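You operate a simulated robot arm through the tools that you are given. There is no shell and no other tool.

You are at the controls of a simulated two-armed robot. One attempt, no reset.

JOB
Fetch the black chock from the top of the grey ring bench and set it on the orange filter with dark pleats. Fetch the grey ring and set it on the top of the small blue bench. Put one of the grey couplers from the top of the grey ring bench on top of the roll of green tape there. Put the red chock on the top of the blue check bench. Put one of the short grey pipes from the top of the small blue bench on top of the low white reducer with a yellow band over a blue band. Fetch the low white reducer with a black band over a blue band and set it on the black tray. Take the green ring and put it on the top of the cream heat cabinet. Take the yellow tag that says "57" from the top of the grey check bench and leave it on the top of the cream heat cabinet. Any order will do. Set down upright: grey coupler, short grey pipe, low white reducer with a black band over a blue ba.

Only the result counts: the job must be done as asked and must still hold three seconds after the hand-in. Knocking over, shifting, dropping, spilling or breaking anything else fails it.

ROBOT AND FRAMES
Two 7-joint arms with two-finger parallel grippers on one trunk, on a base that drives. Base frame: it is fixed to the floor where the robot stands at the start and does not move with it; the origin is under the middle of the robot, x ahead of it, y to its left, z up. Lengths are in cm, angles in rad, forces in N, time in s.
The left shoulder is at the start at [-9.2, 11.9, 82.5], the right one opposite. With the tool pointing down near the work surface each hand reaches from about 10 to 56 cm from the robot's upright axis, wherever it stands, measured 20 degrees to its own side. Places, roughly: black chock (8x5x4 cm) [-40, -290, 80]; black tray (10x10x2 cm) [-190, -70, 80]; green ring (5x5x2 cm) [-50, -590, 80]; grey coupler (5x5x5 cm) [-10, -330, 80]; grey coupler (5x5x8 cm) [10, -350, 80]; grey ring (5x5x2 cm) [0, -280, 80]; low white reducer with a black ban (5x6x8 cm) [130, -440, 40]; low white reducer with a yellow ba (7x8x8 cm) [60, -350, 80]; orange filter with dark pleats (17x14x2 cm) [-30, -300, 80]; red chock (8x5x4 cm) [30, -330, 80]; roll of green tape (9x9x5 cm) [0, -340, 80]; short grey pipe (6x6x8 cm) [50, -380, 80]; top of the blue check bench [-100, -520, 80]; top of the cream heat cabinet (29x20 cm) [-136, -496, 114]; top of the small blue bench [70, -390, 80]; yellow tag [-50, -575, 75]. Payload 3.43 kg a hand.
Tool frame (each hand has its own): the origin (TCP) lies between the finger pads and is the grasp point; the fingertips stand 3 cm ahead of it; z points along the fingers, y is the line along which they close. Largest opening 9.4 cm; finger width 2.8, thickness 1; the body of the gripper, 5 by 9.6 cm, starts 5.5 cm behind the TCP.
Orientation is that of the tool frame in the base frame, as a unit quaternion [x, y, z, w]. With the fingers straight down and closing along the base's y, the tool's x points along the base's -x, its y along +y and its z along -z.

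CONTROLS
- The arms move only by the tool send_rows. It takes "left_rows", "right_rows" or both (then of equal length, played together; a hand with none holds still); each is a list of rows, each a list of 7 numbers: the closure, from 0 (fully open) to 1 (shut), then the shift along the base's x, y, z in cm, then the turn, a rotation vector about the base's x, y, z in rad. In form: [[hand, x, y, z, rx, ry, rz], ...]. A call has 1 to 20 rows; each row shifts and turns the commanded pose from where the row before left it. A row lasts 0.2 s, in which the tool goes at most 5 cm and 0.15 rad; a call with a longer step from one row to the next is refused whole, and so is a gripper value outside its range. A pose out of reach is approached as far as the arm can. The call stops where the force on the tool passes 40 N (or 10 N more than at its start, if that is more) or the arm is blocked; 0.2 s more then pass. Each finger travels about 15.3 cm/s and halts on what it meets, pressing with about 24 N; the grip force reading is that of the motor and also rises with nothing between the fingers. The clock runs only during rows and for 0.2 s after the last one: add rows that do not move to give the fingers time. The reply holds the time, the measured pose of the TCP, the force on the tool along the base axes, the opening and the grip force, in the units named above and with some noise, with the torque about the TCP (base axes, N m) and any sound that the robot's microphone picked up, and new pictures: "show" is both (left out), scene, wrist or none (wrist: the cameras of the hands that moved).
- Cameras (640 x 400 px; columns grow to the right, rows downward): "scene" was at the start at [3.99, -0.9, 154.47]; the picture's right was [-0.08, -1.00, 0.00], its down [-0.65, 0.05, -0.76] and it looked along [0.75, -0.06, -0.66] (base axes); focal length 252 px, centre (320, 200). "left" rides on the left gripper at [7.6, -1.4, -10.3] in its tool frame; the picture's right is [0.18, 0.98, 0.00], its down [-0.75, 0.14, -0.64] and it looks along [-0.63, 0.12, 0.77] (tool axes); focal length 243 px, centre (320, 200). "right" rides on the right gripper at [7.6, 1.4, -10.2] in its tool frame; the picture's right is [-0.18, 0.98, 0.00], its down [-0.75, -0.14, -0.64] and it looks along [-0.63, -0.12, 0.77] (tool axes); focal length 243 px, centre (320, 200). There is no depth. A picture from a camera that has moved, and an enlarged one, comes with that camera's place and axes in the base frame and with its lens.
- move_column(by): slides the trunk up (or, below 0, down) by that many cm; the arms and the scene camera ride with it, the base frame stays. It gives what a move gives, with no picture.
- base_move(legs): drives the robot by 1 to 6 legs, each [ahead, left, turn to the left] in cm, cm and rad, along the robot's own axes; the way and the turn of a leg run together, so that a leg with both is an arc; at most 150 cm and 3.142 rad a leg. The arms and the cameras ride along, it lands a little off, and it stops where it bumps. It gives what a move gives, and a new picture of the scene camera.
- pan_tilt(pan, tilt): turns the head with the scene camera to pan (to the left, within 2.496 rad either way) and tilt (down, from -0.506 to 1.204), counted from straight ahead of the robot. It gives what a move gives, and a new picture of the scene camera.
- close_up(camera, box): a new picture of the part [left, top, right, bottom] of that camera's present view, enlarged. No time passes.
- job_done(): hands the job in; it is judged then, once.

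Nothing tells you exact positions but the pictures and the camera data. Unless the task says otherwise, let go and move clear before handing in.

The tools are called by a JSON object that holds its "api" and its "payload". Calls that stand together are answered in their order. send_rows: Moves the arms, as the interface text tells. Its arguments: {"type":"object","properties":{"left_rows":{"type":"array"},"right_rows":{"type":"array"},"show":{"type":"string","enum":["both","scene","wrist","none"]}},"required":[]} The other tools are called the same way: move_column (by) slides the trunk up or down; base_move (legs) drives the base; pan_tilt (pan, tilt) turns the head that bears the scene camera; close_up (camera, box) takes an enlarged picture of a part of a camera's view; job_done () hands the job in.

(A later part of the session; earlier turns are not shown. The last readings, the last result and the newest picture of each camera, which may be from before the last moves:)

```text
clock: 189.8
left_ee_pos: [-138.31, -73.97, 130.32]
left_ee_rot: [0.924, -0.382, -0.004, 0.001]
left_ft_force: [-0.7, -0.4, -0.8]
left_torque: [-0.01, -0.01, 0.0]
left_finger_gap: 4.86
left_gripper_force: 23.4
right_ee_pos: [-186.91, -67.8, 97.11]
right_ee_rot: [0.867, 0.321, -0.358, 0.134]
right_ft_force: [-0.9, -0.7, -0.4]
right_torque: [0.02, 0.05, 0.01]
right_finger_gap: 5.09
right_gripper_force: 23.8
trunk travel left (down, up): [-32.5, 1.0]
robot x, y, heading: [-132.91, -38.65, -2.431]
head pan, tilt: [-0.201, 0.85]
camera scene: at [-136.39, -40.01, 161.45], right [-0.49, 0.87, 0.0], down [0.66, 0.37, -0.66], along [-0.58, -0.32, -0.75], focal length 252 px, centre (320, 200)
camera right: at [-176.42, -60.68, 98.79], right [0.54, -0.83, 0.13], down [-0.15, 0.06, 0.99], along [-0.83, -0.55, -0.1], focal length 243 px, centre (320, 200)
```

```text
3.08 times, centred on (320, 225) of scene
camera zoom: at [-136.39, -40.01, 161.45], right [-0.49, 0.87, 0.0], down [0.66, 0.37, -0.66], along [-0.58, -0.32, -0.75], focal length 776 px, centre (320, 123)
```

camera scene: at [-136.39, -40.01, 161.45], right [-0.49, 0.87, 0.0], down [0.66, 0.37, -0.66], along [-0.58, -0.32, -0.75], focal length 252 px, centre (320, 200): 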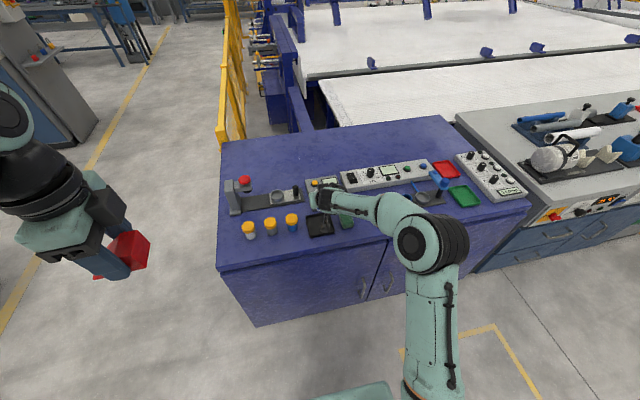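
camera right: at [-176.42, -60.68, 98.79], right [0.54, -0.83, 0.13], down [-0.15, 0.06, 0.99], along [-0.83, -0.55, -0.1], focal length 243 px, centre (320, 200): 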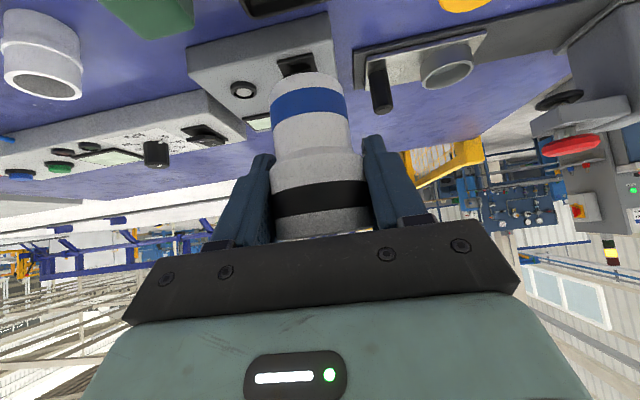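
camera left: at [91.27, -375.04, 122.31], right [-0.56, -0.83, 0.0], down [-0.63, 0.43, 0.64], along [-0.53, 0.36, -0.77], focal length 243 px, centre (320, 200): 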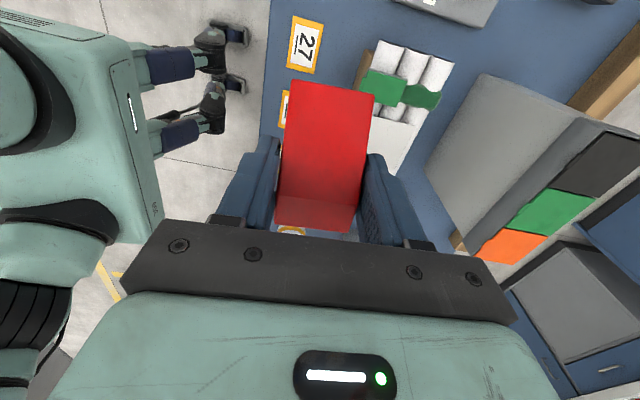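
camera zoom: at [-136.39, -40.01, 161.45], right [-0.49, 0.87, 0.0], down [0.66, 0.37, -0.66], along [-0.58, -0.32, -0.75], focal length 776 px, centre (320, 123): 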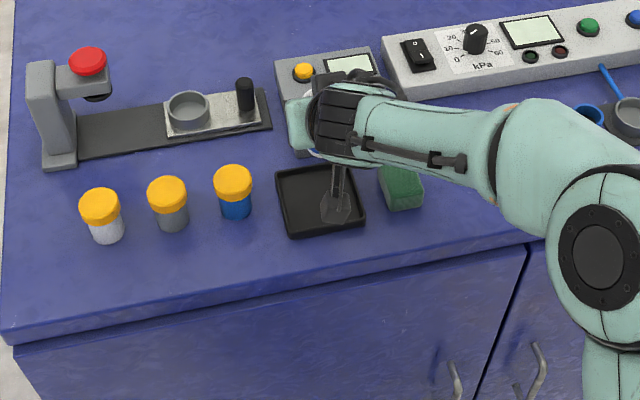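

The tray is centred under the reducer. Lowering.

{"api": "send_rows", "payload": {"right_rows": [[1, 0.2, -0.2, -1.5, 0, 0, 0], [1, 0, 0, -2, 0, 0, 0], [1, 0, 0, -2, 0, 0, 0], [1, 0, 0, -2, 0, 0, 0], [1, 0, 0, -1.5, 0, 0, 0], [1, 0, 0, -0.7, 0, 0, 0], [1, 0, 0, 0, 0, 0, 0]], "show": "none"}}

{"api": "close_up", "payload": {"camera": "scene", "box": [260, 180, 380, 270]}}

{"api": "close_up", "payload": {"camera": "right", "box": [200, 0, 440, 250]}}

```text
clock: 191.4
left_ee_pos: [-138.3, -74.02, 130.28]
left_ee_rot: [0.924, -0.382, -0.004, 0.001]
left_ft_force: [0.0, -0.2, -1.1]
left_torque: [-0.03, 0.0, 0.0]
left_finger_gap: 4.86
left_gripper_force: 23.6
right_ee_pos: [-186.77, -67.81, 87.26]
right_ee_rot: [0.867, 0.32, -0.359, 0.134]
right_ft_force: [0.2, -0.2, -0.6]
right_torque: [0.03, -0.02, 0.01]
right_finger_gap: 5.06
right_gripper_force: 23.8
trunk travel left (down, up): [-32.5, 1.0]
robot x, y, heading: [-132.77, -39.05, -2.43]
head pan, tilt: [-0.201, 0.85]
```

```text
4.44 times, centred on (320, 225) of scene
camera zoom: at [-136.41, -40.02, 161.45], right [-0.49, 0.87, 0.0], down [0.66, 0.37, -0.66], along [-0.58, -0.32, -0.75], focal length 1121 px, centre (320, 89)
```

zoom: 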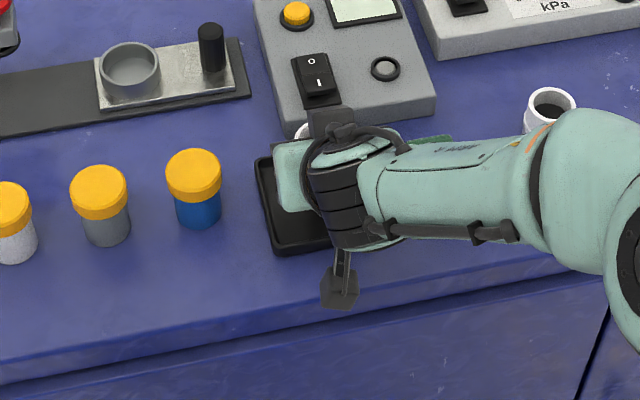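

```text
1.60 times, centred on (320, 125) of right
camera zoom: at [-176.25, -60.66, 89.04], right [0.54, -0.83, 0.13], down [-0.15, 0.06, 0.99], along [-0.83, -0.55, -0.1], focal length 388 px, centre (320, 320)
```

zoom: 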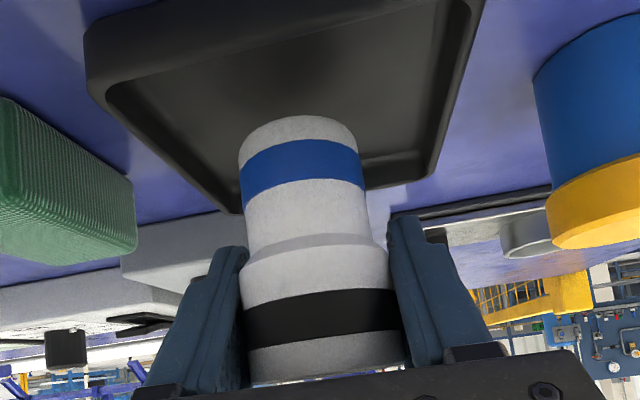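

The reducer is just above the tray floor; I'll nudge 0.8 cm forward to centre it and lower to contact.

{"api": "send_rows", "payload": {"right_rows": [[1, -0.6, -0.5, 0, 0, 0, 0], [1, 0, 0, -0.3, 0, 0, 0], [1, 0, 0, -0.3, 0, 0, 0], [1, 0, 0, 0, 0, 0, 0]], "show": "none"}}

{"api": "send_rows", "payload": {"right_rows": [[1, 0, 0, -0.2, 0, 0, 0], [1, 0, 0, -0.2, 0, 0, 0], [1, 0, 0, 0, 0, 0, 0]], "show": "none"}}

```text
clock: 192.4
left_ee_pos: [-138.25, -73.92, 130.16]
left_ee_rot: [0.924, -0.382, -0.004, 0.001]
left_ft_force: [-0.3, 0.1, -1.8]
left_torque: [-0.01, -0.02, -0.03]
left_finger_gap: 4.84
left_gripper_force: 23.6
right_ee_pos: [-187.27, -68.39, 86.79]
right_ee_rot: [0.866, 0.321, -0.358, 0.134]
right_ft_force: [-0.2, 0.5, -0.6]
right_torque: [0.01, -0.01, 0.02]
right_finger_gap: 5.09
right_gripper_force: 24.5
trunk travel left (down, up): [-32.5, 1.0]
robot x, y, heading: [-133.23, -38.88, -2.43]
head pan, tilt: [-0.201, 0.85]
```

```text
clock: 193.2
left_ee_pos: [-138.33, -73.96, 130.23]
left_ee_rot: [0.924, -0.382, -0.004, 0.002]
left_ft_force: [-1.2, -0.3, -0.6]
left_torque: [0.0, 0.02, 0.01]
left_finger_gap: 4.86
left_gripper_force: 23.9
right_ee_pos: [-187.21, -68.49, 86.3]
right_ee_rot: [0.867, 0.32, -0.359, 0.133]
right_ft_force: [0.1, -0.4, -0.8]
right_torque: [0.0, -0.03, 0.01]
right_finger_gap: 5.08
right_gripper_force: 24.5
trunk travel left (down, up): [-32.5, 1.0]
robot x, y, heading: [-132.92, -38.93, -2.427]
head pan, tilt: [-0.201, 0.85]
```

{"api": "send_rows", "payload": {"right_rows": [[1, 0, 0, -0.2, 0, 0, 0], [1, 0, 0, 0, 0, 0, 0]], "show": "none"}}

{"api": "send_rows", "payload": {"right_rows": [[1, 0, 0, -0.2, 0, 0, 0], [1, 0, 0, 0, 0, 0, 0]], "show": "none"}}

{"api": "close_up", "payload": {"camera": "right", "box": [200, 0, 440, 250]}}

```text
clock: 193.8
left_ee_pos: [-138.17, -73.95, 130.3]
left_ee_rot: [0.924, -0.382, -0.004, 0.002]
left_ft_force: [0.4, 0.1, -1.3]
left_torque: [0.01, 0.03, -0.01]
left_finger_gap: 4.84
left_gripper_force: 24.1
right_ee_pos: [-187.41, -68.32, 86.05]
right_ee_rot: [0.866, 0.321, -0.358, 0.135]
right_ft_force: [-0.4, -0.1, -1.0]
right_torque: [-0.01, 0.0, 0.01]
right_finger_gap: 5.09
right_gripper_force: 23.9
trunk travel left (down, up): [-32.5, 1.0]
robot x, y, heading: [-132.89, -38.99, -2.433]
head pan, tilt: [-0.201, 0.85]
```

```text
clock: 194.4
left_ee_pos: [-138.16, -73.91, 130.25]
left_ee_rot: [0.924, -0.381, -0.004, 0.001]
left_ft_force: [0.3, -0.9, -1.0]
left_torque: [-0.03, 0.0, 0.05]
left_finger_gap: 4.85
left_gripper_force: 24.2
right_ee_pos: [-187.3, -68.44, 85.95]
right_ee_rot: [0.866, 0.321, -0.358, 0.134]
right_ft_force: [0.3, -0.4, -0.3]
right_torque: [-0.02, -0.04, -0.01]
right_finger_gap: 5.09
right_gripper_force: 24.0
trunk travel left (down, up): [-32.5, 1.0]
robot x, y, heading: [-133.24, -38.43, -2.429]
head pan, tilt: [-0.201, 0.85]
```

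```text
1.60 times, centred on (320, 125) of right
camera zoom: at [-176.82, -61.24, 87.65], right [0.54, -0.83, 0.13], down [-0.15, 0.06, 0.99], along [-0.83, -0.55, -0.1], focal length 388 px, centre (320, 320)
```

zoom: 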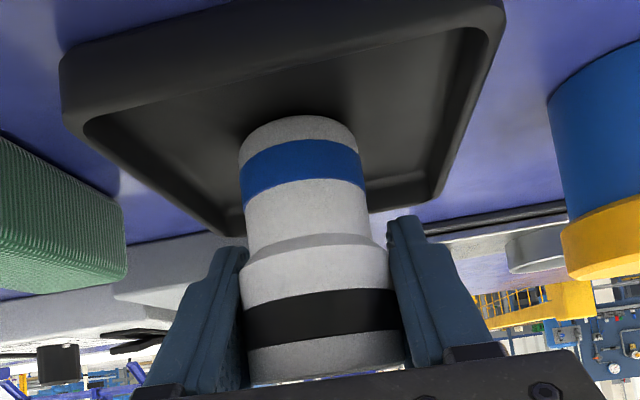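

{"api": "send_rows", "payload": {"right_rows": [[1, 0, 0, -0.15, 0, 0, 0], [1, 0, 0, 0, 0, 0, 0]], "show": "none"}}

{"api": "send_rows", "payload": {"right_rows": [[1, 0, 0, -0.15, 0, 0, 0], [1, 0, 0, 0, 0, 0, 0]], "show": "none"}}

{"api": "send_rows", "payload": {"right_rows": [[1, 0, 0, -0.15, 0, 0, 0], [1, 0, 0, 0, 0, 0, 0]], "show": "none"}}

```text
clock: 195.0
left_ee_pos: [-138.24, -74.1, 130.05]
left_ee_rot: [0.924, -0.382, -0.004, 0.001]
left_ft_force: [-1.1, -0.1, -1.5]
left_torque: [-0.01, 0.0, -0.01]
left_finger_gap: 4.83
left_gripper_force: 24.5
right_ee_pos: [-187.28, -68.33, 85.81]
right_ee_rot: [0.867, 0.32, -0.358, 0.134]
right_ft_force: [-0.3, -0.4, -0.5]
right_torque: [0.0, 0.02, 0.02]
right_finger_gap: 5.1
right_gripper_force: 24.1
trunk travel left (down, up): [-32.5, 1.0]
robot x, y, heading: [-133.12, -38.68, -2.427]
head pan, tilt: [-0.201, 0.85]
```

```text
clock: 195.6
left_ee_pos: [-138.22, -74.03, 130.32]
left_ee_rot: [0.924, -0.382, -0.004, 0.0]
left_ft_force: [-0.2, -0.2, -1.0]
left_torque: [-0.02, -0.02, -0.01]
left_finger_gap: 4.88
left_gripper_force: 23.9
right_ee_pos: [-187.14, -68.4, 85.73]
right_ee_rot: [0.866, 0.321, -0.358, 0.135]
right_ft_force: [-0.5, 0.6, 0.2]
right_torque: [0.02, 0.01, -0.01]
right_finger_gap: 5.07
right_gripper_force: 23.4
trunk travel left (down, up): [-32.5, 1.0]
robot x, y, heading: [-133.01, -38.5, -2.427]
head pan, tilt: [-0.201, 0.85]
```

```text
clock: 196.2
left_ee_pos: [-138.2, -73.96, 130.19]
left_ee_rot: [0.925, -0.381, -0.005, 0.001]
left_ft_force: [0.0, 0.0, -1.1]
left_torque: [0.01, -0.03, -0.01]
left_finger_gap: 4.87
left_gripper_force: 24.0
right_ee_pos: [-187.41, -68.46, 85.5]
right_ee_rot: [0.866, 0.32, -0.36, 0.135]
right_ft_force: [0.8, -0.2, 8.0]
right_torque: [0.06, -0.19, 0.0]
right_finger_gap: 5.07
right_gripper_force: 24.2
trunk travel left (down, up): [-32.5, 1.0]
robot x, y, heading: [-132.58, -38.93, -2.424]
head pan, tilt: [-0.201, 0.85]
```

Contact (8 N). Opening a little and withdrawing back along the slanted tool axis.

{"api": "send_rows", "payload": {"right_rows": [[0.44, 0, 0, 0, 0, 0, 0], [0.38, 0, 0, 0, 0, 0, 0], [0.3, 0, 0, 0, 0, 0, 0], [0.2, 0, 0, 0, 0, 0, 0], [0.2, 0, 0, 0, 0, 0, 0], [0.2, 0.54, 0.46, 0.7, 0, 0, 0], [0.2, 0.54, 0.46, 0.7, 0, 0, 0], [0.2, 1.08, 0.92, 1.4, 0, 0, 0], [0.2, 1.08, 0.92, 1.4, 0, 0, 0], [0.2, 1.6, 1.4, 2, 0, 0, 0], [0.2, 1.6, 1.4, 2, 0, 0, 0], [0.2, 1.6, 1.4, 2, 0, 0, 0], [0.2, 1.6, 1.4, 2, 0, 0, 0], [0.2, 0, 0, 0, 0, 0, 0]], "show": "both"}}

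{"api": "close_up", "payload": {"camera": "scene", "box": [260, 180, 380, 270]}}

```text
clock: 199.2
left_ee_pos: [-138.32, -73.92, 130.37]
left_ee_rot: [0.924, -0.382, -0.005, 0.001]
left_ft_force: [0.1, 0.4, -0.3]
left_torque: [0.02, -0.03, -0.03]
left_finger_gap: 4.85
left_gripper_force: 24.1
right_ee_pos: [-177.61, -60.04, 97.59]
right_ee_rot: [0.866, 0.32, -0.359, 0.135]
right_ft_force: [-0.1, 0.5, 0.0]
right_torque: [0.01, -0.02, 0.02]
right_finger_gap: 7.5
right_gripper_force: 0.0
trunk travel left (down, up): [-32.5, 1.0]
robot x, y, heading: [-132.76, -38.56, -2.424]
head pan, tilt: [-0.201, 0.85]
camera scene: at [-136.45, -40.05, 161.46], right [-0.49, 0.87, 0.0], down [0.66, 0.37, -0.66], along [-0.58, -0.32, -0.75], focal length 252 px, centre (320, 200)
camera right: at [-167.09, -52.9, 99.45], right [0.54, -0.83, 0.13], down [-0.15, 0.06, 0.99], along [-0.83, -0.55, -0.1], focal length 243 px, centre (320, 200)
```

scene: 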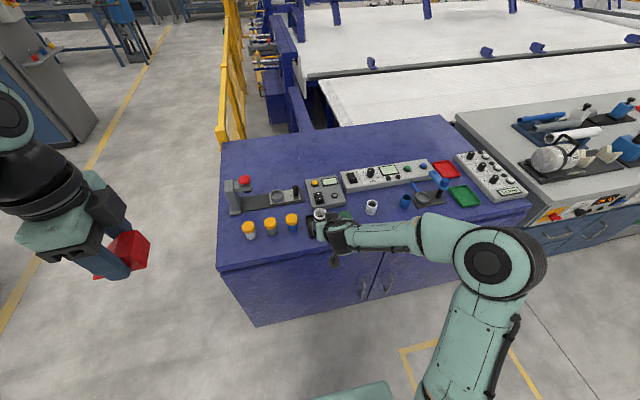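
right: 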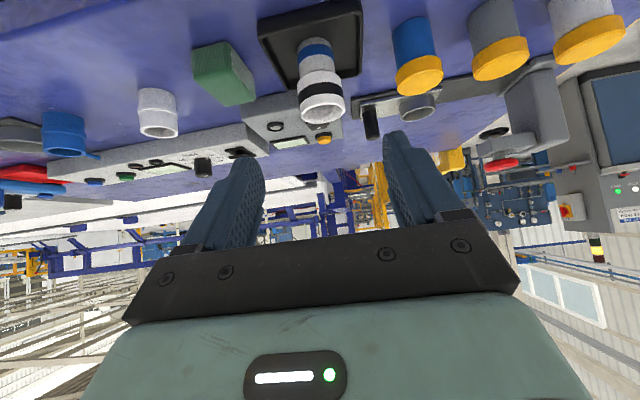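

```text
4.44 times, centred on (320, 225) of scene
camera zoom: at [-136.45, -40.05, 161.46], right [-0.49, 0.87, 0.0], down [0.66, 0.37, -0.66], along [-0.58, -0.32, -0.75], focal length 1121 px, centre (320, 89)
```

zoom: 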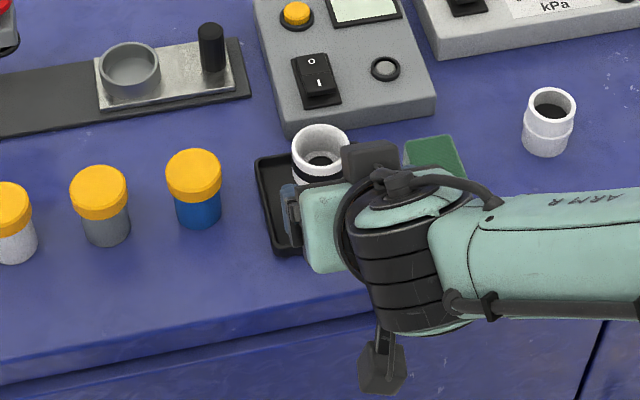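

The reducer stands upright in the tray. I'll back away, return the right hand to pointing down, and drive through the aisle between the cabinet and the ring bench to the far side.

{"api": "base_move", "payload": {"legs": [[-32, 0, 0]]}}

{"api": "send_rows", "payload": {"right_rows": [[0, 0.5, 0.3, 0.5, 0.0513, -0.0594, 0], [0, 0.5, 0.3, 0.5, 0.0513, -0.0594, 0], [0, 0.5, 0.3, 0.5, 0.0513, -0.0594, 0], [0, 0.5, 0.3, 0.5, 0.0513, -0.0594, 0], [0, 0.5, 0.3, 0.5, 0.0513, -0.0594, 0], [0, 0.5, 0.3, 0.5, 0.0513, -0.0594, 0], [0, 0.5, 0.3, 0.5, 0.0513, -0.0594, 0], [0, 0.5, 0.3, 0.5, 0.0513, -0.0594, 0], [0, 0.5, 0.3, 0.5, 0.0513, -0.0594, 0], [0, 0.5, 0.3, 0.5, 0.0513, -0.0594, 0], [0, 0, 0, 0, 0, 0, 0]], "show": "none"}}

{"api": "pan_tilt", "payload": {"pan": 0, "tilt": 0.6}}

{"api": "base_move", "payload": {"legs": [[0, 108, 0]]}}

```text
clock: 201.3
left_ee_pos: [-114.17, -53.19, 130.22]
left_ee_rot: [0.924, -0.383, -0.004, 0.002]
left_ft_force: [0.4, 0.4, -1.4]
left_torque: [0.0, 0.0, 0.03]
left_finger_gap: 4.88
left_gripper_force: 23.9
right_ee_pos: [-153.53, -39.29, 97.73]
right_ee_rot: [0.867, 0.32, -0.358, 0.133]
right_ft_force: [0.5, -1.2, 0.0]
right_torque: [0.0, -0.01, -0.01]
right_finger_gap: 7.54
right_gripper_force: 0.1
trunk travel left (down, up): [-32.5, 1.0]
robot x, y, heading: [-109.09, -18.07, -2.428]
head pan, tilt: [-0.201, 0.85]
camera scene: at [-112.31, -19.24, 161.47], right [-0.49, 0.87, 0.0], down [0.66, 0.37, -0.66], along [-0.58, -0.32, -0.75], focal length 252 px, centre (320, 200)
```

scene: 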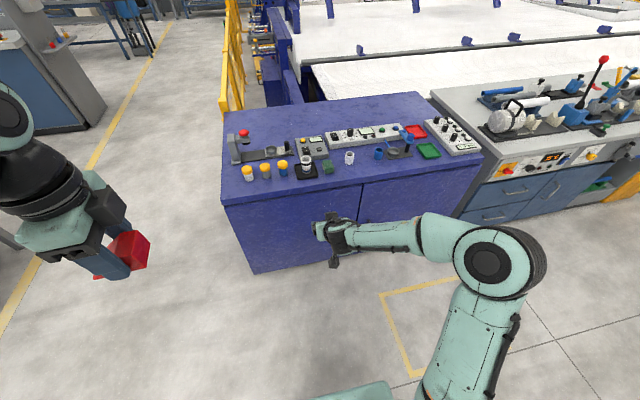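

```text
clock: 203.7
left_ee_pos: [-114.29, -53.17, 130.27]
left_ee_rot: [0.924, -0.383, -0.005, 0.001]
left_ft_force: [-0.2, -0.9, -0.6]
left_torque: [0.01, -0.01, 0.01]
left_finger_gap: 4.85
left_gripper_force: 24.2
right_ee_pos: [-148.42, -36.3, 102.79]
right_ee_rot: [0.938, 0.347, 0.0, -0.001]
right_ft_force: [-0.1, 0.3, -0.1]
right_torque: [0.03, 0.01, 0.02]
right_finger_gap: 9.42
right_gripper_force: 0.1
trunk travel left (down, up): [-32.5, 1.0]
robot x, y, heading: [-108.82, -17.69, -2.434]
head pan, tilt: [-0.201, 0.85]
```

```text
clock: 204.5
left_ee_pos: [-114.17, -53.27, 130.14]
left_ee_rot: [0.924, -0.383, -0.004, 0.001]
left_ft_force: [0.0, -0.1, 0.0]
left_torque: [0.04, -0.02, 0.01]
left_finger_gap: 4.86
left_gripper_force: 24.0
right_ee_pos: [-148.54, -36.2, 102.79]
right_ee_rot: [0.938, 0.347, -0.002, 0.0]
right_ft_force: [-0.5, -0.1, -0.7]
right_torque: [-0.03, -0.02, 0.02]
right_finger_gap: 9.41
right_gripper_force: 0.1
trunk travel left (down, up): [-32.5, 1.0]
robot x, y, heading: [-108.62, -18.05, -2.436]
head pan, tilt: [0.0, 0.6]
camera scene: at [-112.17, -21.17, 163.54], right [-0.65, 0.76, 0.0], down [0.43, 0.37, -0.82], along [-0.63, -0.54, -0.57], focal length 252 px, centre (320, 200)
```

scene: 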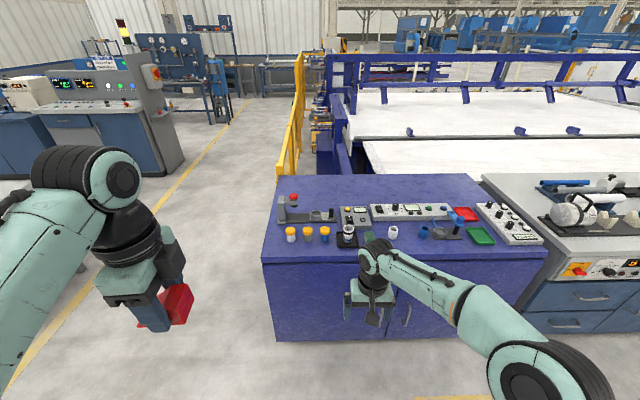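

```text
clock: 214.2
left_ee_pos: [-43.97, -134.54, 130.21]
left_ee_rot: [0.924, -0.382, -0.003, 0.001]
left_ft_force: [-0.6, -0.5, -1.4]
left_torque: [0.02, -0.02, 0.0]
left_finger_gap: 4.84
left_gripper_force: 23.7
right_ee_pos: [-78.42, -117.59, 102.78]
right_ee_rot: [0.938, 0.347, -0.001, -0.001]
right_ft_force: [0.1, -0.6, -0.4]
right_torque: [-0.03, 0.0, 0.01]
right_finger_gap: 9.39
right_gripper_force: 0.0
trunk travel left (down, up): [-32.5, 1.0]
robot x, y, heading: [-38.49, -99.48, -2.433]
head pan, tilt: [0.0, 0.6]
camera scene: at [-42.03, -102.53, 163.54], right [-0.65, 0.76, 0.0], down [0.43, 0.37, -0.83], along [-0.62, -0.54, -0.56], focal length 252 px, centre (320, 200)
```

scene: 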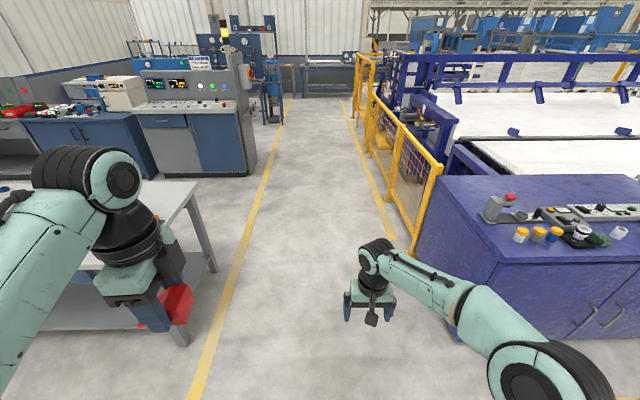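

The aisle ahead is clear. Driving through, turning round, and coming along the ring bench's far side.

{"api": "base_move", "payload": {"legs": [[100, 0, 0], [100, 0, 0], [0, 0, 3.13], [0, -143, 0]]}}

```text
clock: 243.7
left_ee_pos: [-94.88, -312.24, 130.27]
left_ee_rot: [0.415, 0.91, 0.001, 0.003]
left_ft_force: [0.1, -0.1, -0.2]
left_torque: [-0.02, 0.01, -0.02]
left_finger_gap: 4.85
left_gripper_force: 24.0
right_ee_pos: [-61.96, -331.7, 102.69]
right_ee_rot: [-0.315, 0.949, 0.0, 0.001]
right_ft_force: [0.4, -0.1, -0.1]
right_torque: [0.04, 0.02, 0.05]
right_finger_gap: 9.39
right_gripper_force: 0.0
trunk travel left (down, up): [-32.5, 1.0]
robot x, y, heading: [-102.57, -346.7, 0.64]
head pan, tilt: [0.0, 0.6]
camera scene: at [-99.22, -344.48, 163.54], right [0.6, -0.8, 0.0], down [-0.45, -0.34, -0.83], along [0.66, 0.49, -0.56], focal length 252 px, centre (320, 200)
```

scene: 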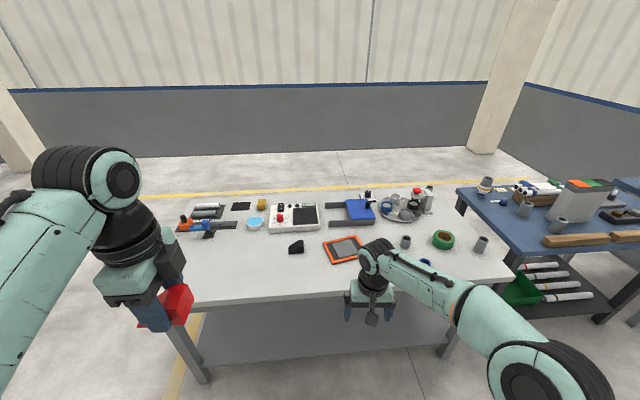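

I'm on the far side, slightly rotated. I'll square up and look closely at the objects.

{"api": "base_move", "payload": {"legs": [[0, 0, 0.07]]}}

{"api": "close_up", "payload": {"camera": "scene", "box": [250, 170, 530, 330]}}

```text
clock: 244.6
left_ee_pos: [-97.26, -311.82, 130.36]
left_ee_rot: [0.382, 0.924, 0.001, 0.004]
left_ft_force: [0.0, -0.3, -1.2]
left_torque: [0.02, 0.01, -0.01]
left_finger_gap: 4.87
left_gripper_force: 24.5
right_ee_pos: [-62.98, -328.92, 102.75]
right_ee_rot: [-0.346, 0.938, -0.001, 0.001]
right_ft_force: [0.2, -0.1, 0.3]
right_torque: [-0.01, 0.0, 0.0]
right_finger_gap: 9.42
right_gripper_force: 0.1
trunk travel left (down, up): [-32.5, 1.0]
robot x, y, heading: [-102.87, -346.75, 0.709]
head pan, tilt: [0.0, 0.6]
camera scene: at [-99.41, -344.24, 163.54], right [0.65, -0.76, 0.0], down [-0.43, -0.37, -0.83], along [0.63, 0.54, -0.56], focal length 252 px, centre (320, 200)
```

scene: 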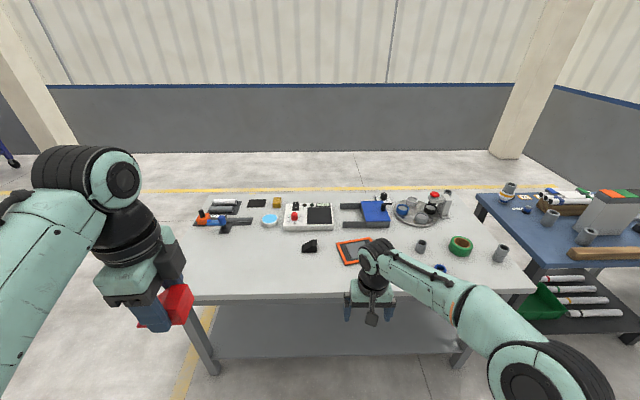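

```text
2.29 times, centred on (390, 250) of scene
camera zoom: at [-99.41, -344.24, 163.54], right [0.65, -0.76, 0.0], down [-0.43, -0.37, -0.83], along [0.63, 0.54, -0.56], focal length 577 px, centre (160, 86)
```

zoom: 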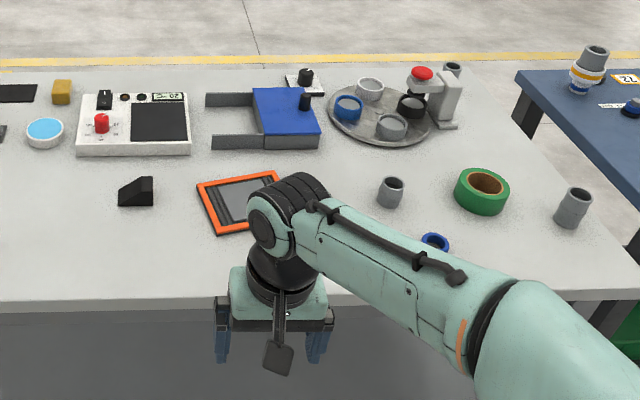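

Everything is where expected, and the pipe still stands on its reducer. I'll drive up to the far edge so the black chock lies centred and the filter slightly right.

{"api": "base_move", "payload": {"legs": [[35, 7, 0]]}}

{"api": "send_rows", "payload": {"right_rows": [[0, 0, 0, 0, 0, 0, 0]], "show": "wrist"}}

{"api": "pan_tilt", "payload": {"pan": 0, "tilt": 0.9}}

```text
clock: 246.8
left_ee_pos: [-75.22, -284.19, 130.22]
left_ee_rot: [0.385, 0.923, 0.001, 0.004]
left_ft_force: [-0.4, 0.0, -1.3]
left_torque: [-0.02, 0.0, 0.01]
left_finger_gap: 4.84
left_gripper_force: 24.1
right_ee_pos: [-41.0, -301.3, 102.74]
right_ee_rot: [-0.343, 0.939, -0.001, 0.0]
right_ft_force: [0.4, 0.1, -0.3]
right_torque: [-0.01, 0.02, 0.01]
right_finger_gap: 9.41
right_gripper_force: 0.1
trunk travel left (down, up): [-32.5, 1.0]
robot x, y, heading: [-80.74, -319.23, 0.705]
head pan, tilt: [0.0, 0.6]
camera scene: at [-77.43, -316.47, 163.53], right [0.65, -0.76, 0.0], down [-0.43, -0.37, -0.83], along [0.63, 0.54, -0.56], focal length 252 px, centre (320, 200)
```

scene: 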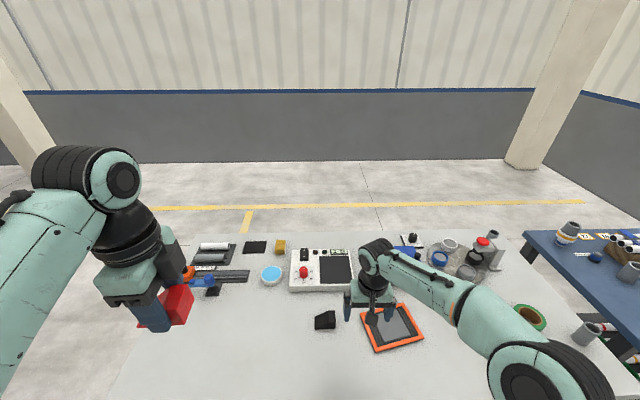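

```text
clock: 247.2
left_ee_pos: [-75.03, -284.05, 130.27]
left_ee_rot: [0.385, 0.923, 0.0, 0.004]
left_ft_force: [0.4, -0.5, -1.5]
left_torque: [0.02, 0.03, -0.01]
left_finger_gap: 4.86
left_gripper_force: 23.7
right_ee_pos: [-41.0, -301.36, 102.68]
right_ee_rot: [-0.344, 0.939, -0.001, 0.002]
right_ft_force: [0.0, 0.4, 0.0]
right_torque: [0.01, -0.02, 0.02]
right_finger_gap: 9.41
right_gripper_force: 0.1
trunk travel left (down, up): [-32.5, 1.0]
robot x, y, heading: [-80.76, -319.44, 0.706]
head pan, tilt: [0.0, 0.6]
camera right: at [-47.78, -305.15, 112.89], right [-0.49, 0.87, 0.0], down [0.66, 0.38, 0.64], along [0.56, 0.32, -0.77], focal length 243 px, centre (320, 200)
```

right: 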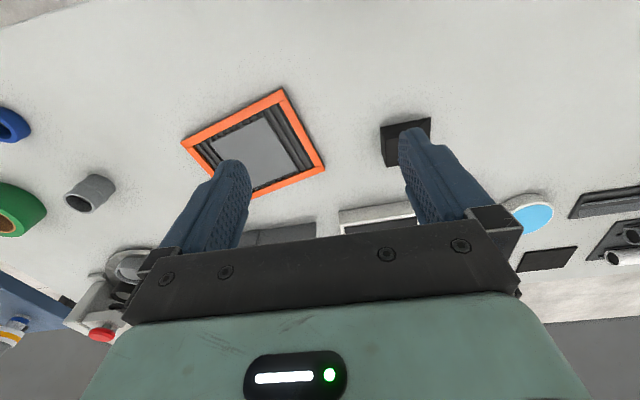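

```text
clock: 248.1
left_ee_pos: [-75.24, -284.08, 130.28]
left_ee_rot: [0.385, 0.923, 0.001, 0.005]
left_ft_force: [0.2, -0.5, -0.6]
left_torque: [-0.03, -0.01, 0.02]
left_finger_gap: 4.86
left_gripper_force: 23.8
right_ee_pos: [-40.96, -301.08, 102.91]
right_ee_rot: [-0.344, 0.939, -0.001, 0.001]
right_ft_force: [-0.9, -0.7, -0.5]
right_torque: [0.01, 0.03, 0.0]
right_finger_gap: 9.39
right_gripper_force: 0.0
trunk travel left (down, up): [-32.5, 1.0]
robot x, y, heading: [-80.9, -319.34, 0.705]
head pan, tilt: [0.0, 0.901]
camera scene: at [-78.39, -317.29, 161.07], right [0.65, -0.76, 0.0], down [-0.6, -0.51, -0.62], along [0.47, 0.4, -0.78], focal length 252 px, centre (320, 200)
```

scene: 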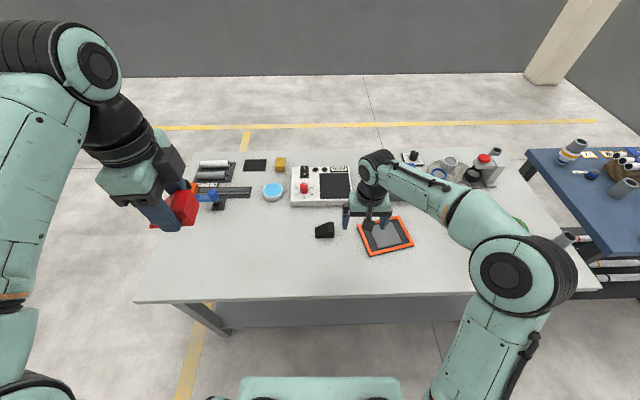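

{"api": "close_up", "payload": {"camera": "scene", "box": [290, 190, 430, 280]}}

{"api": "close_up", "payload": {"camera": "right", "box": [160, 70, 480, 230]}}

```text
4.44 times, centred on (360, 235) of scene
camera zoom: at [-78.39, -317.29, 161.07], right [0.65, -0.76, 0.0], down [-0.6, -0.51, -0.62], along [0.47, 0.4, -0.78], focal length 1121 px, centre (142, 44)
```

zoom: 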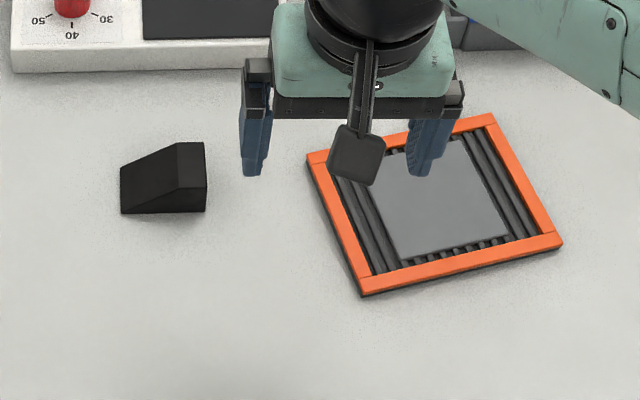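

```text
2.00 times, centred on (320, 150) of right
camera zoom: at [-47.73, -305.09, 112.88], right [-0.49, 0.87, 0.0], down [0.66, 0.38, 0.64], along [0.56, 0.32, -0.77], focal length 485 px, centre (320, 300)
```

zoom: 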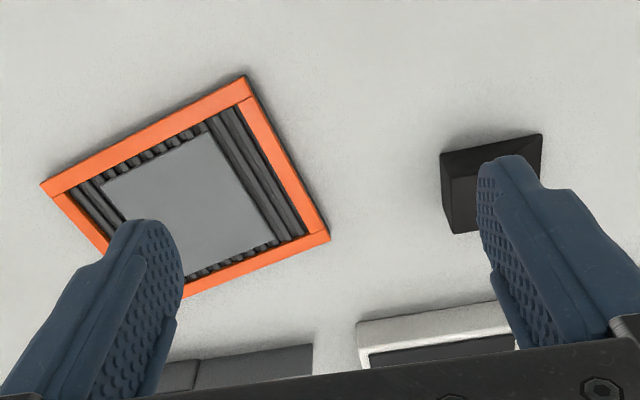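

The black wedge's near edge is square to me; centre about (-39.9, -286.9), tall end on my right. Turning the right hand 90° and moving over its tall half.

{"api": "send_rows", "payload": {"right_rows": [[0, 0.146, 1.125, -0.65, 0, 0, -0.131], [0, 0.146, 1.125, -0.65, 0, 0, -0.131], [0, 0.146, 1.125, -0.65, 0, 0, -0.131], [0, 0.146, 1.125, -0.65, 0, 0, -0.131], [0, 0.146, 1.125, -0.65, 0, 0, -0.131], [0, 0.146, 1.125, -0.65, 0, 0, -0.131], [0, 0.146, 1.125, -0.65, 0, 0, -0.131], [0, 0.146, 1.125, -0.65, 0, 0, -0.131], [0, 0.146, 1.125, -0.65, 0, 0, -0.131], [0, 0.146, 1.125, -0.65, 0, 0, -0.131], [0, 0.146, 1.125, -0.65, 0, 0, -0.131], [0, 0.146, 1.125, -0.65, 0, 0, -0.131], [0, 0, 0, 0, 0, 0, 0]], "show": "wrist"}}

```text
clock: 250.8
left_ee_pos: [-75.22, -284.06, 130.29]
left_ee_rot: [0.385, 0.923, 0.001, 0.004]
left_ft_force: [0.0, 0.5, -1.7]
left_torque: [0.01, 0.01, 0.02]
left_finger_gap: 4.87
left_gripper_force: 24.4
right_ee_pos: [-39.0, -287.81, 94.86]
right_ee_rot: [0.422, 0.906, -0.002, 0.0]
right_ft_force: [-0.1, 0.4, -0.4]
right_torque: [-0.03, 0.0, 0.04]
right_finger_gap: 9.42
right_gripper_force: 0.0
trunk travel left (down, up): [-32.5, 1.0]
robot x, y, heading: [-80.36, -319.2, 0.702]
head pan, tilt: [0.0, 0.901]
camera right: at [-42.91, -281.11, 104.96], right [0.87, 0.49, 0.0], down [0.38, -0.67, 0.64], along [0.31, -0.56, -0.77], focal length 243 px, centre (320, 200)
```

right: 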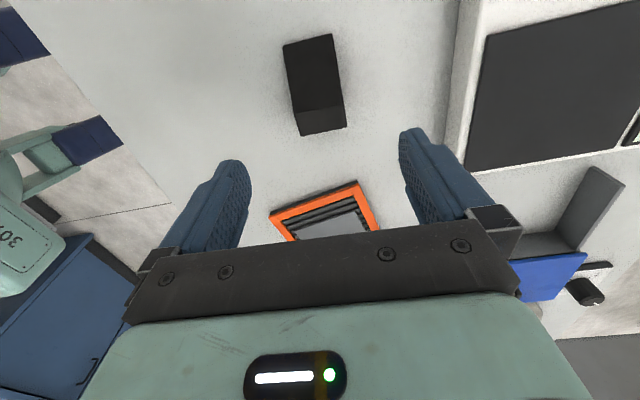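

{"api": "send_rows", "payload": {"right_rows": [[0, -0.3, 0.2, -2.5, 0, 0, 0], [0, -0.3, 0.2, -3, 0, 0, 0], [0, 0, 0, -3, 0, 0, 0], [0, 0, 0, -1.8, 0, 0, 0], [0, 0, 0, -1, 0, 0, 0], [0, 0, 0, 0, 0, 0, 0]], "show": "wrist"}}

```text
clock: 252.2
left_ee_pos: [-75.21, -284.06, 130.16]
left_ee_rot: [0.385, 0.923, 0.001, 0.005]
left_ft_force: [0.5, 0.3, -0.7]
left_torque: [0.02, -0.05, 0.02]
left_finger_gap: 4.88
left_gripper_force: 23.9
right_ee_pos: [-39.71, -287.49, 83.51]
right_ee_rot: [0.422, 0.907, -0.001, 0.0]
right_ft_force: [-0.4, -0.3, -0.6]
right_torque: [-0.01, -0.01, -0.03]
right_finger_gap: 9.4
right_gripper_force: 0.0
trunk travel left (down, up): [-32.5, 1.0]
robot x, y, heading: [-80.76, -319.16, 0.707]
head pan, tilt: [0.0, 0.901]
camera right: at [-43.58, -280.69, 93.68], right [0.87, 0.49, 0.0], down [0.38, -0.67, 0.64], along [0.32, -0.56, -0.77], focal length 243 px, centre (320, 200)
```

right: 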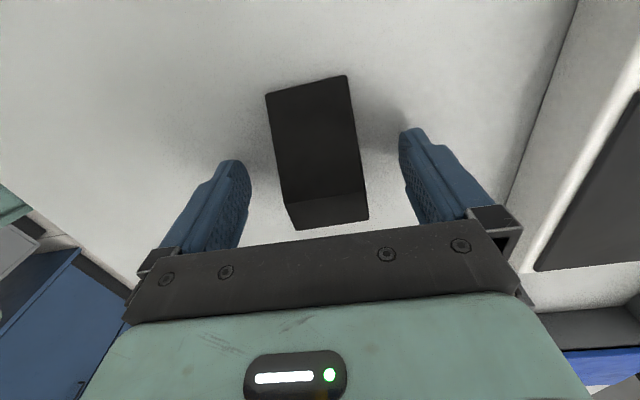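

{"api": "send_rows", "payload": {"right_rows": [[0.3, 0, 0, 0, 0, 0, 0], [0.6, 0, 0, 0, 0, 0, 0], [1, 0, 0, 0, 0, 0, 0], [1, 0, 0, 0, 0, 0, 0], [1, 0, 0, 0, 0, 0, 0], [1, 0, 0, 0.4, 0, 0, 0], [1, 0, 0, 0.8, 0, 0, 0], [1, 0, 0, 1, 0, 0, 0], [1, 0, 0, 1.5, 0, 0, 0], [1, 0, 0, 2, 0, 0, 0], [1, 0, 0, 2, 0, 0, 0], [1, 0, 0, 1.5, 0, 0, 0], [1, 0, 0, 0, 0, 0, 0]], "show": "wrist"}}

{"api": "close_up", "payload": {"camera": "scene", "box": [290, 190, 430, 280]}}

```text
clock: 255.1
left_ee_pos: [-75.07, -283.98, 130.34]
left_ee_rot: [0.386, 0.923, 0.001, 0.005]
left_ft_force: [-0.3, 0.2, -0.5]
left_torque: [0.01, -0.02, 0.0]
left_finger_gap: 4.86
left_gripper_force: 24.2
right_ee_pos: [-39.76, -287.38, 92.81]
right_ee_rot: [0.422, 0.907, -0.001, 0.001]
right_ft_force: [0.4, -0.2, -0.6]
right_torque: [-0.01, -0.03, 0.01]
right_finger_gap: 4.86
right_gripper_force: 23.8
trunk travel left (down, up): [-32.5, 1.0]
robot x, y, heading: [-81.27, -319.1, 0.706]
head pan, tilt: [0.0, 0.901]
camera right: at [-43.65, -280.6, 102.94], right [0.87, 0.49, 0.0], down [0.38, -0.67, 0.64], along [0.32, -0.56, -0.77], focal length 243 px, centre (320, 200)
```

right: 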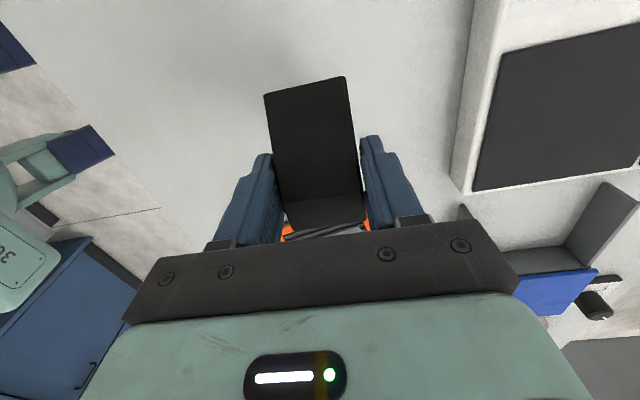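

```text
4.44 times, centred on (360, 235) of scene
camera zoom: at [-78.38, -317.28, 161.06], right [0.65, -0.76, 0.0], down [-0.6, -0.51, -0.62], along [0.47, 0.4, -0.78], focal length 1121 px, centre (142, 44)
```

zoom: 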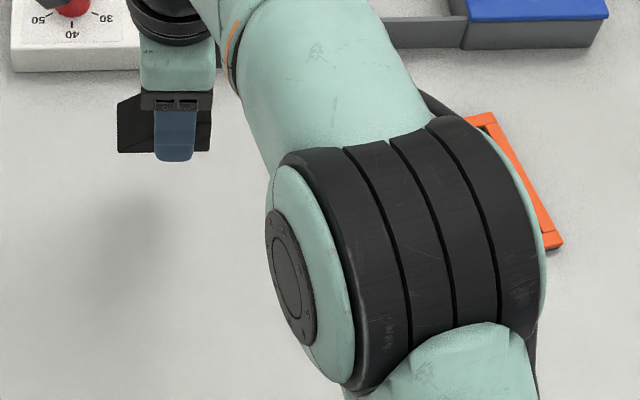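

The chock is held. The filter's centre is at about (-27.9, -305). Moving the chock over it.

{"api": "send_rows", "payload": {"right_rows": [[1, 0.8, -1.2, 0.3, 0, 0, 0], [1, 1.56, -2.3, 0, 0, 0, 0], [1, 1.56, -2.3, 0, 0, 0, 0], [1, 1.56, -2.3, 0, 0, 0, 0], [1, 1.56, -2.3, 0, 0, 0, 0], [1, 1.56, -2.3, 0, 0, 0, 0], [1, 1.56, -2.3, 0, 0, 0, 0], [1, 1.56, -2.3, 0, 0, 0, 0], [1, 0.8, -1.1, 0, 0, 0, 0], [1, 0, 0, 0, 0, 0, 0]], "show": "both"}}

```text
clock: 257.2
left_ee_pos: [-75.27, -284.1, 130.15]
left_ee_rot: [0.385, 0.923, 0.001, 0.005]
left_ft_force: [0.5, 0.5, -1.0]
left_torque: [-0.02, -0.04, 0.01]
left_finger_gap: 4.87
left_gripper_force: 24.2
right_ee_pos: [-27.25, -305.8, 93.16]
right_ee_rot: [0.421, 0.907, -0.002, 0.0]
right_ft_force: [-0.2, 0.1, -1.3]
right_torque: [-0.01, 0.0, 0.03]
right_finger_gap: 4.87
right_gripper_force: 24.1
trunk travel left (down, up): [-32.5, 1.0]
robot x, y, heading: [-80.69, -318.99, 0.705]
head pan, tilt: [0.0, 0.901]
camera scene: at [-78.39, -317.28, 161.06], right [0.65, -0.76, 0.0], down [-0.6, -0.51, -0.62], along [0.47, 0.4, -0.78], focal length 252 px, centre (320, 200)
camera right: at [-31.05, -299.0, 103.25], right [0.87, 0.49, 0.0], down [0.38, -0.67, 0.64], along [0.32, -0.56, -0.77], focal length 243 px, centre (320, 200)
```

scene: 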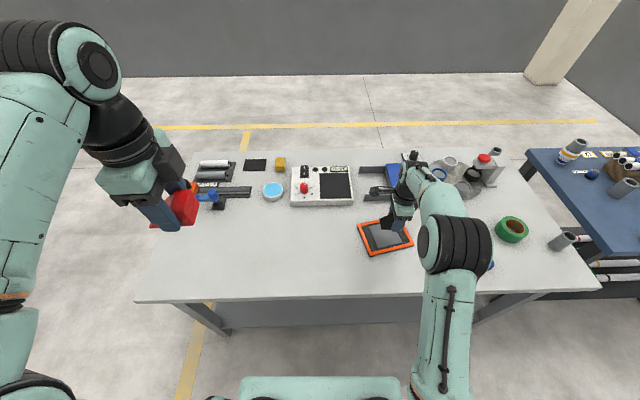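
right: 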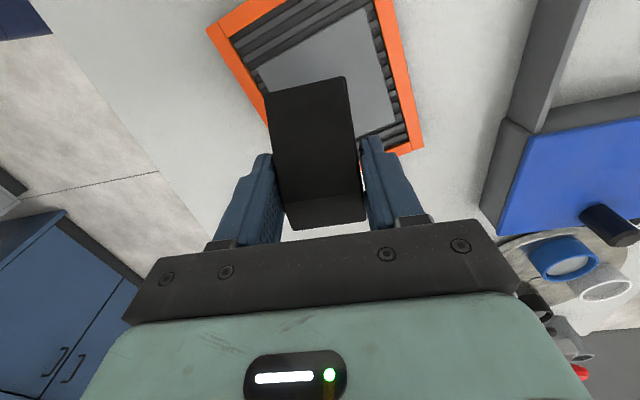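

The chock is centred over the filter. Lowering.

{"api": "send_rows", "payload": {"right_rows": [[1, 0, 0, -1.5, 0, 0, 0], [1, 0, 0, -2, 0, 0, 0], [1, 0, 0, -1.7, 0, 0, 0], [1, 0, 0, -1, 0, 0, 0], [1, 0, 0, -0.5, 0, 0, 0], [1, 0, 0, 0, 0, 0, 0]], "show": "none"}}

{"api": "send_rows", "payload": {"right_rows": [[1, 0, 0, -0.25, 0, 0, 0], [1, 0, 0, -0.25, 0, 0, 0], [1, 0, 0, 0, 0, 0, 0]], "show": "none"}}

{"api": "send_rows", "payload": {"right_rows": [[1, 0, 0, -0.2, 0, 0, 0], [1, 0, 0, 0, 0, 0, 0]], "show": "wrist"}}

```text
clock: 258.6
left_ee_pos: [-75.2, -284.16, 130.24]
left_ee_rot: [0.385, 0.923, 0.001, 0.004]
left_ft_force: [0.1, 0.2, -1.6]
left_torque: [-0.03, -0.03, -0.01]
left_finger_gap: 4.86
left_gripper_force: 24.1
right_ee_pos: [-27.16, -305.78, 86.31]
right_ee_rot: [0.422, 0.907, -0.001, -0.001]
right_ft_force: [0.5, 0.3, -1.6]
right_torque: [-0.03, -0.01, 0.01]
right_finger_gap: 4.85
right_gripper_force: 23.5
trunk travel left (down, up): [-32.5, 1.0]
robot x, y, heading: [-80.52, -318.76, 0.699]
head pan, tilt: [0.0, 0.901]
```

```text
clock: 259.4
left_ee_pos: [-75.16, -284.12, 130.28]
left_ee_rot: [0.385, 0.923, 0.001, 0.004]
left_ft_force: [0.0, -0.7, -0.6]
left_torque: [-0.03, 0.02, -0.01]
left_finger_gap: 4.85
left_gripper_force: 24.4
right_ee_pos: [-27.17, -305.78, 86.06]
right_ee_rot: [0.422, 0.907, -0.002, 0.0]
right_ft_force: [-0.8, 0.7, -2.0]
right_torque: [-0.02, 0.01, 0.0]
right_finger_gap: 4.86
right_gripper_force: 24.6
trunk travel left (down, up): [-32.5, 1.0]
robot x, y, heading: [-80.6, -319.31, 0.709]
head pan, tilt: [0.0, 0.901]
```

```text
clock: 260.1
left_ee_pos: [-75.17, -284.03, 130.25]
left_ee_rot: [0.385, 0.923, 0.001, 0.004]
left_ft_force: [-0.3, 0.3, -1.8]
left_torque: [0.0, -0.01, -0.03]
left_finger_gap: 4.88
left_gripper_force: 23.7
right_ee_pos: [-27.25, -305.82, 85.64]
right_ee_rot: [0.421, 0.907, -0.002, -0.001]
right_ft_force: [0.4, 0.0, -1.2]
right_torque: [-0.02, 0.04, -0.01]
right_finger_gap: 4.86
right_gripper_force: 24.0
trunk travel left (down, up): [-32.5, 1.0]
robot x, y, heading: [-80.45, -318.99, 0.701]
head pan, tilt: [0.0, 0.901]
camera right: at [-31.04, -299.02, 95.8], right [0.87, 0.49, 0.0], down [0.38, -0.67, 0.64], along [0.32, -0.56, -0.77], focal length 243 px, centre (320, 200)
```

right: 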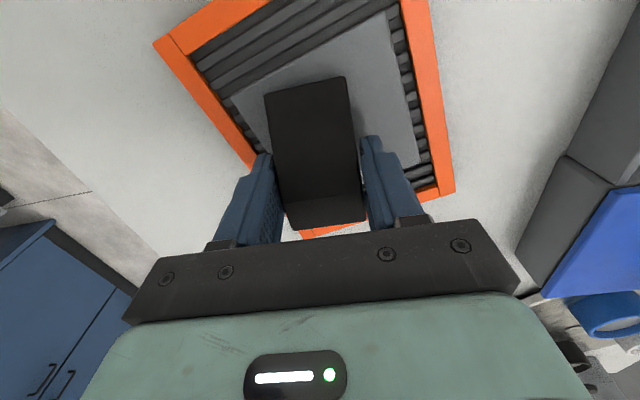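

{"api": "send_rows", "payload": {"right_rows": [[1, 0, 0, -0.15, 0, 0, 0], [1, 0, 0, 0, 0, 0, 0]], "show": "none"}}

{"api": "send_rows", "payload": {"right_rows": [[1, 0, 0, -0.15, 0, 0, 0], [1, 0, 0, 0, 0, 0, 0]], "show": "none"}}

{"api": "send_rows", "payload": {"right_rows": [[1, 0, 0, -0.15, 0, 0, 0], [1, 0, 0, 0, 0, 0, 0]], "show": "none"}}

```text
clock: 260.6
left_ee_pos: [-75.16, -284.1, 130.22]
left_ee_rot: [0.385, 0.923, 0.001, 0.004]
left_ft_force: [-0.1, 0.4, -0.4]
left_torque: [-0.01, 0.03, 0.0]
left_finger_gap: 4.87
left_gripper_force: 24.0
right_ee_pos: [-27.18, -305.87, 85.64]
right_ee_rot: [0.421, 0.907, -0.003, 0.002]
right_ft_force: [0.1, -0.3, -0.2]
right_torque: [0.02, 0.01, 0.03]
right_finger_gap: 4.87
right_gripper_force: 24.1
trunk travel left (down, up): [-32.5, 1.0]
robot x, y, heading: [-80.73, -319.05, 0.703]
head pan, tilt: [0.0, 0.901]
```

```text
clock: 261.2
left_ee_pos: [-75.16, -284.09, 130.27]
left_ee_rot: [0.385, 0.923, 0.0, 0.005]
left_ft_force: [-0.6, -0.1, -1.2]
left_torque: [0.01, 0.0, 0.05]
left_finger_gap: 4.87
left_gripper_force: 24.4
right_ee_pos: [-27.13, -305.89, 85.34]
right_ee_rot: [0.422, 0.907, -0.002, -0.001]
right_ft_force: [-0.4, -0.6, -0.8]
right_torque: [-0.02, 0.02, 0.01]
right_finger_gap: 4.86
right_gripper_force: 24.0
trunk travel left (down, up): [-32.5, 1.0]
robot x, y, heading: [-80.51, -319.15, 0.708]
head pan, tilt: [0.0, 0.901]
```

```text
clock: 261.9
left_ee_pos: [-75.15, -284.0, 130.24]
left_ee_rot: [0.386, 0.922, 0.001, 0.003]
left_ft_force: [-0.1, 0.0, -1.2]
left_torque: [-0.02, 0.01, 0.01]
left_finger_gap: 4.85
left_gripper_force: 24.3
right_ee_pos: [-27.19, -305.87, 85.39]
right_ee_rot: [0.422, 0.907, -0.002, 0.001]
right_ft_force: [-0.2, -0.5, -0.8]
right_torque: [0.03, 0.02, -0.02]
right_finger_gap: 4.84
right_gripper_force: 24.4
trunk travel left (down, up): [-32.5, 1.0]
robot x, y, heading: [-80.85, -319.04, 0.703]
head pan, tilt: [0.0, 0.901]
```

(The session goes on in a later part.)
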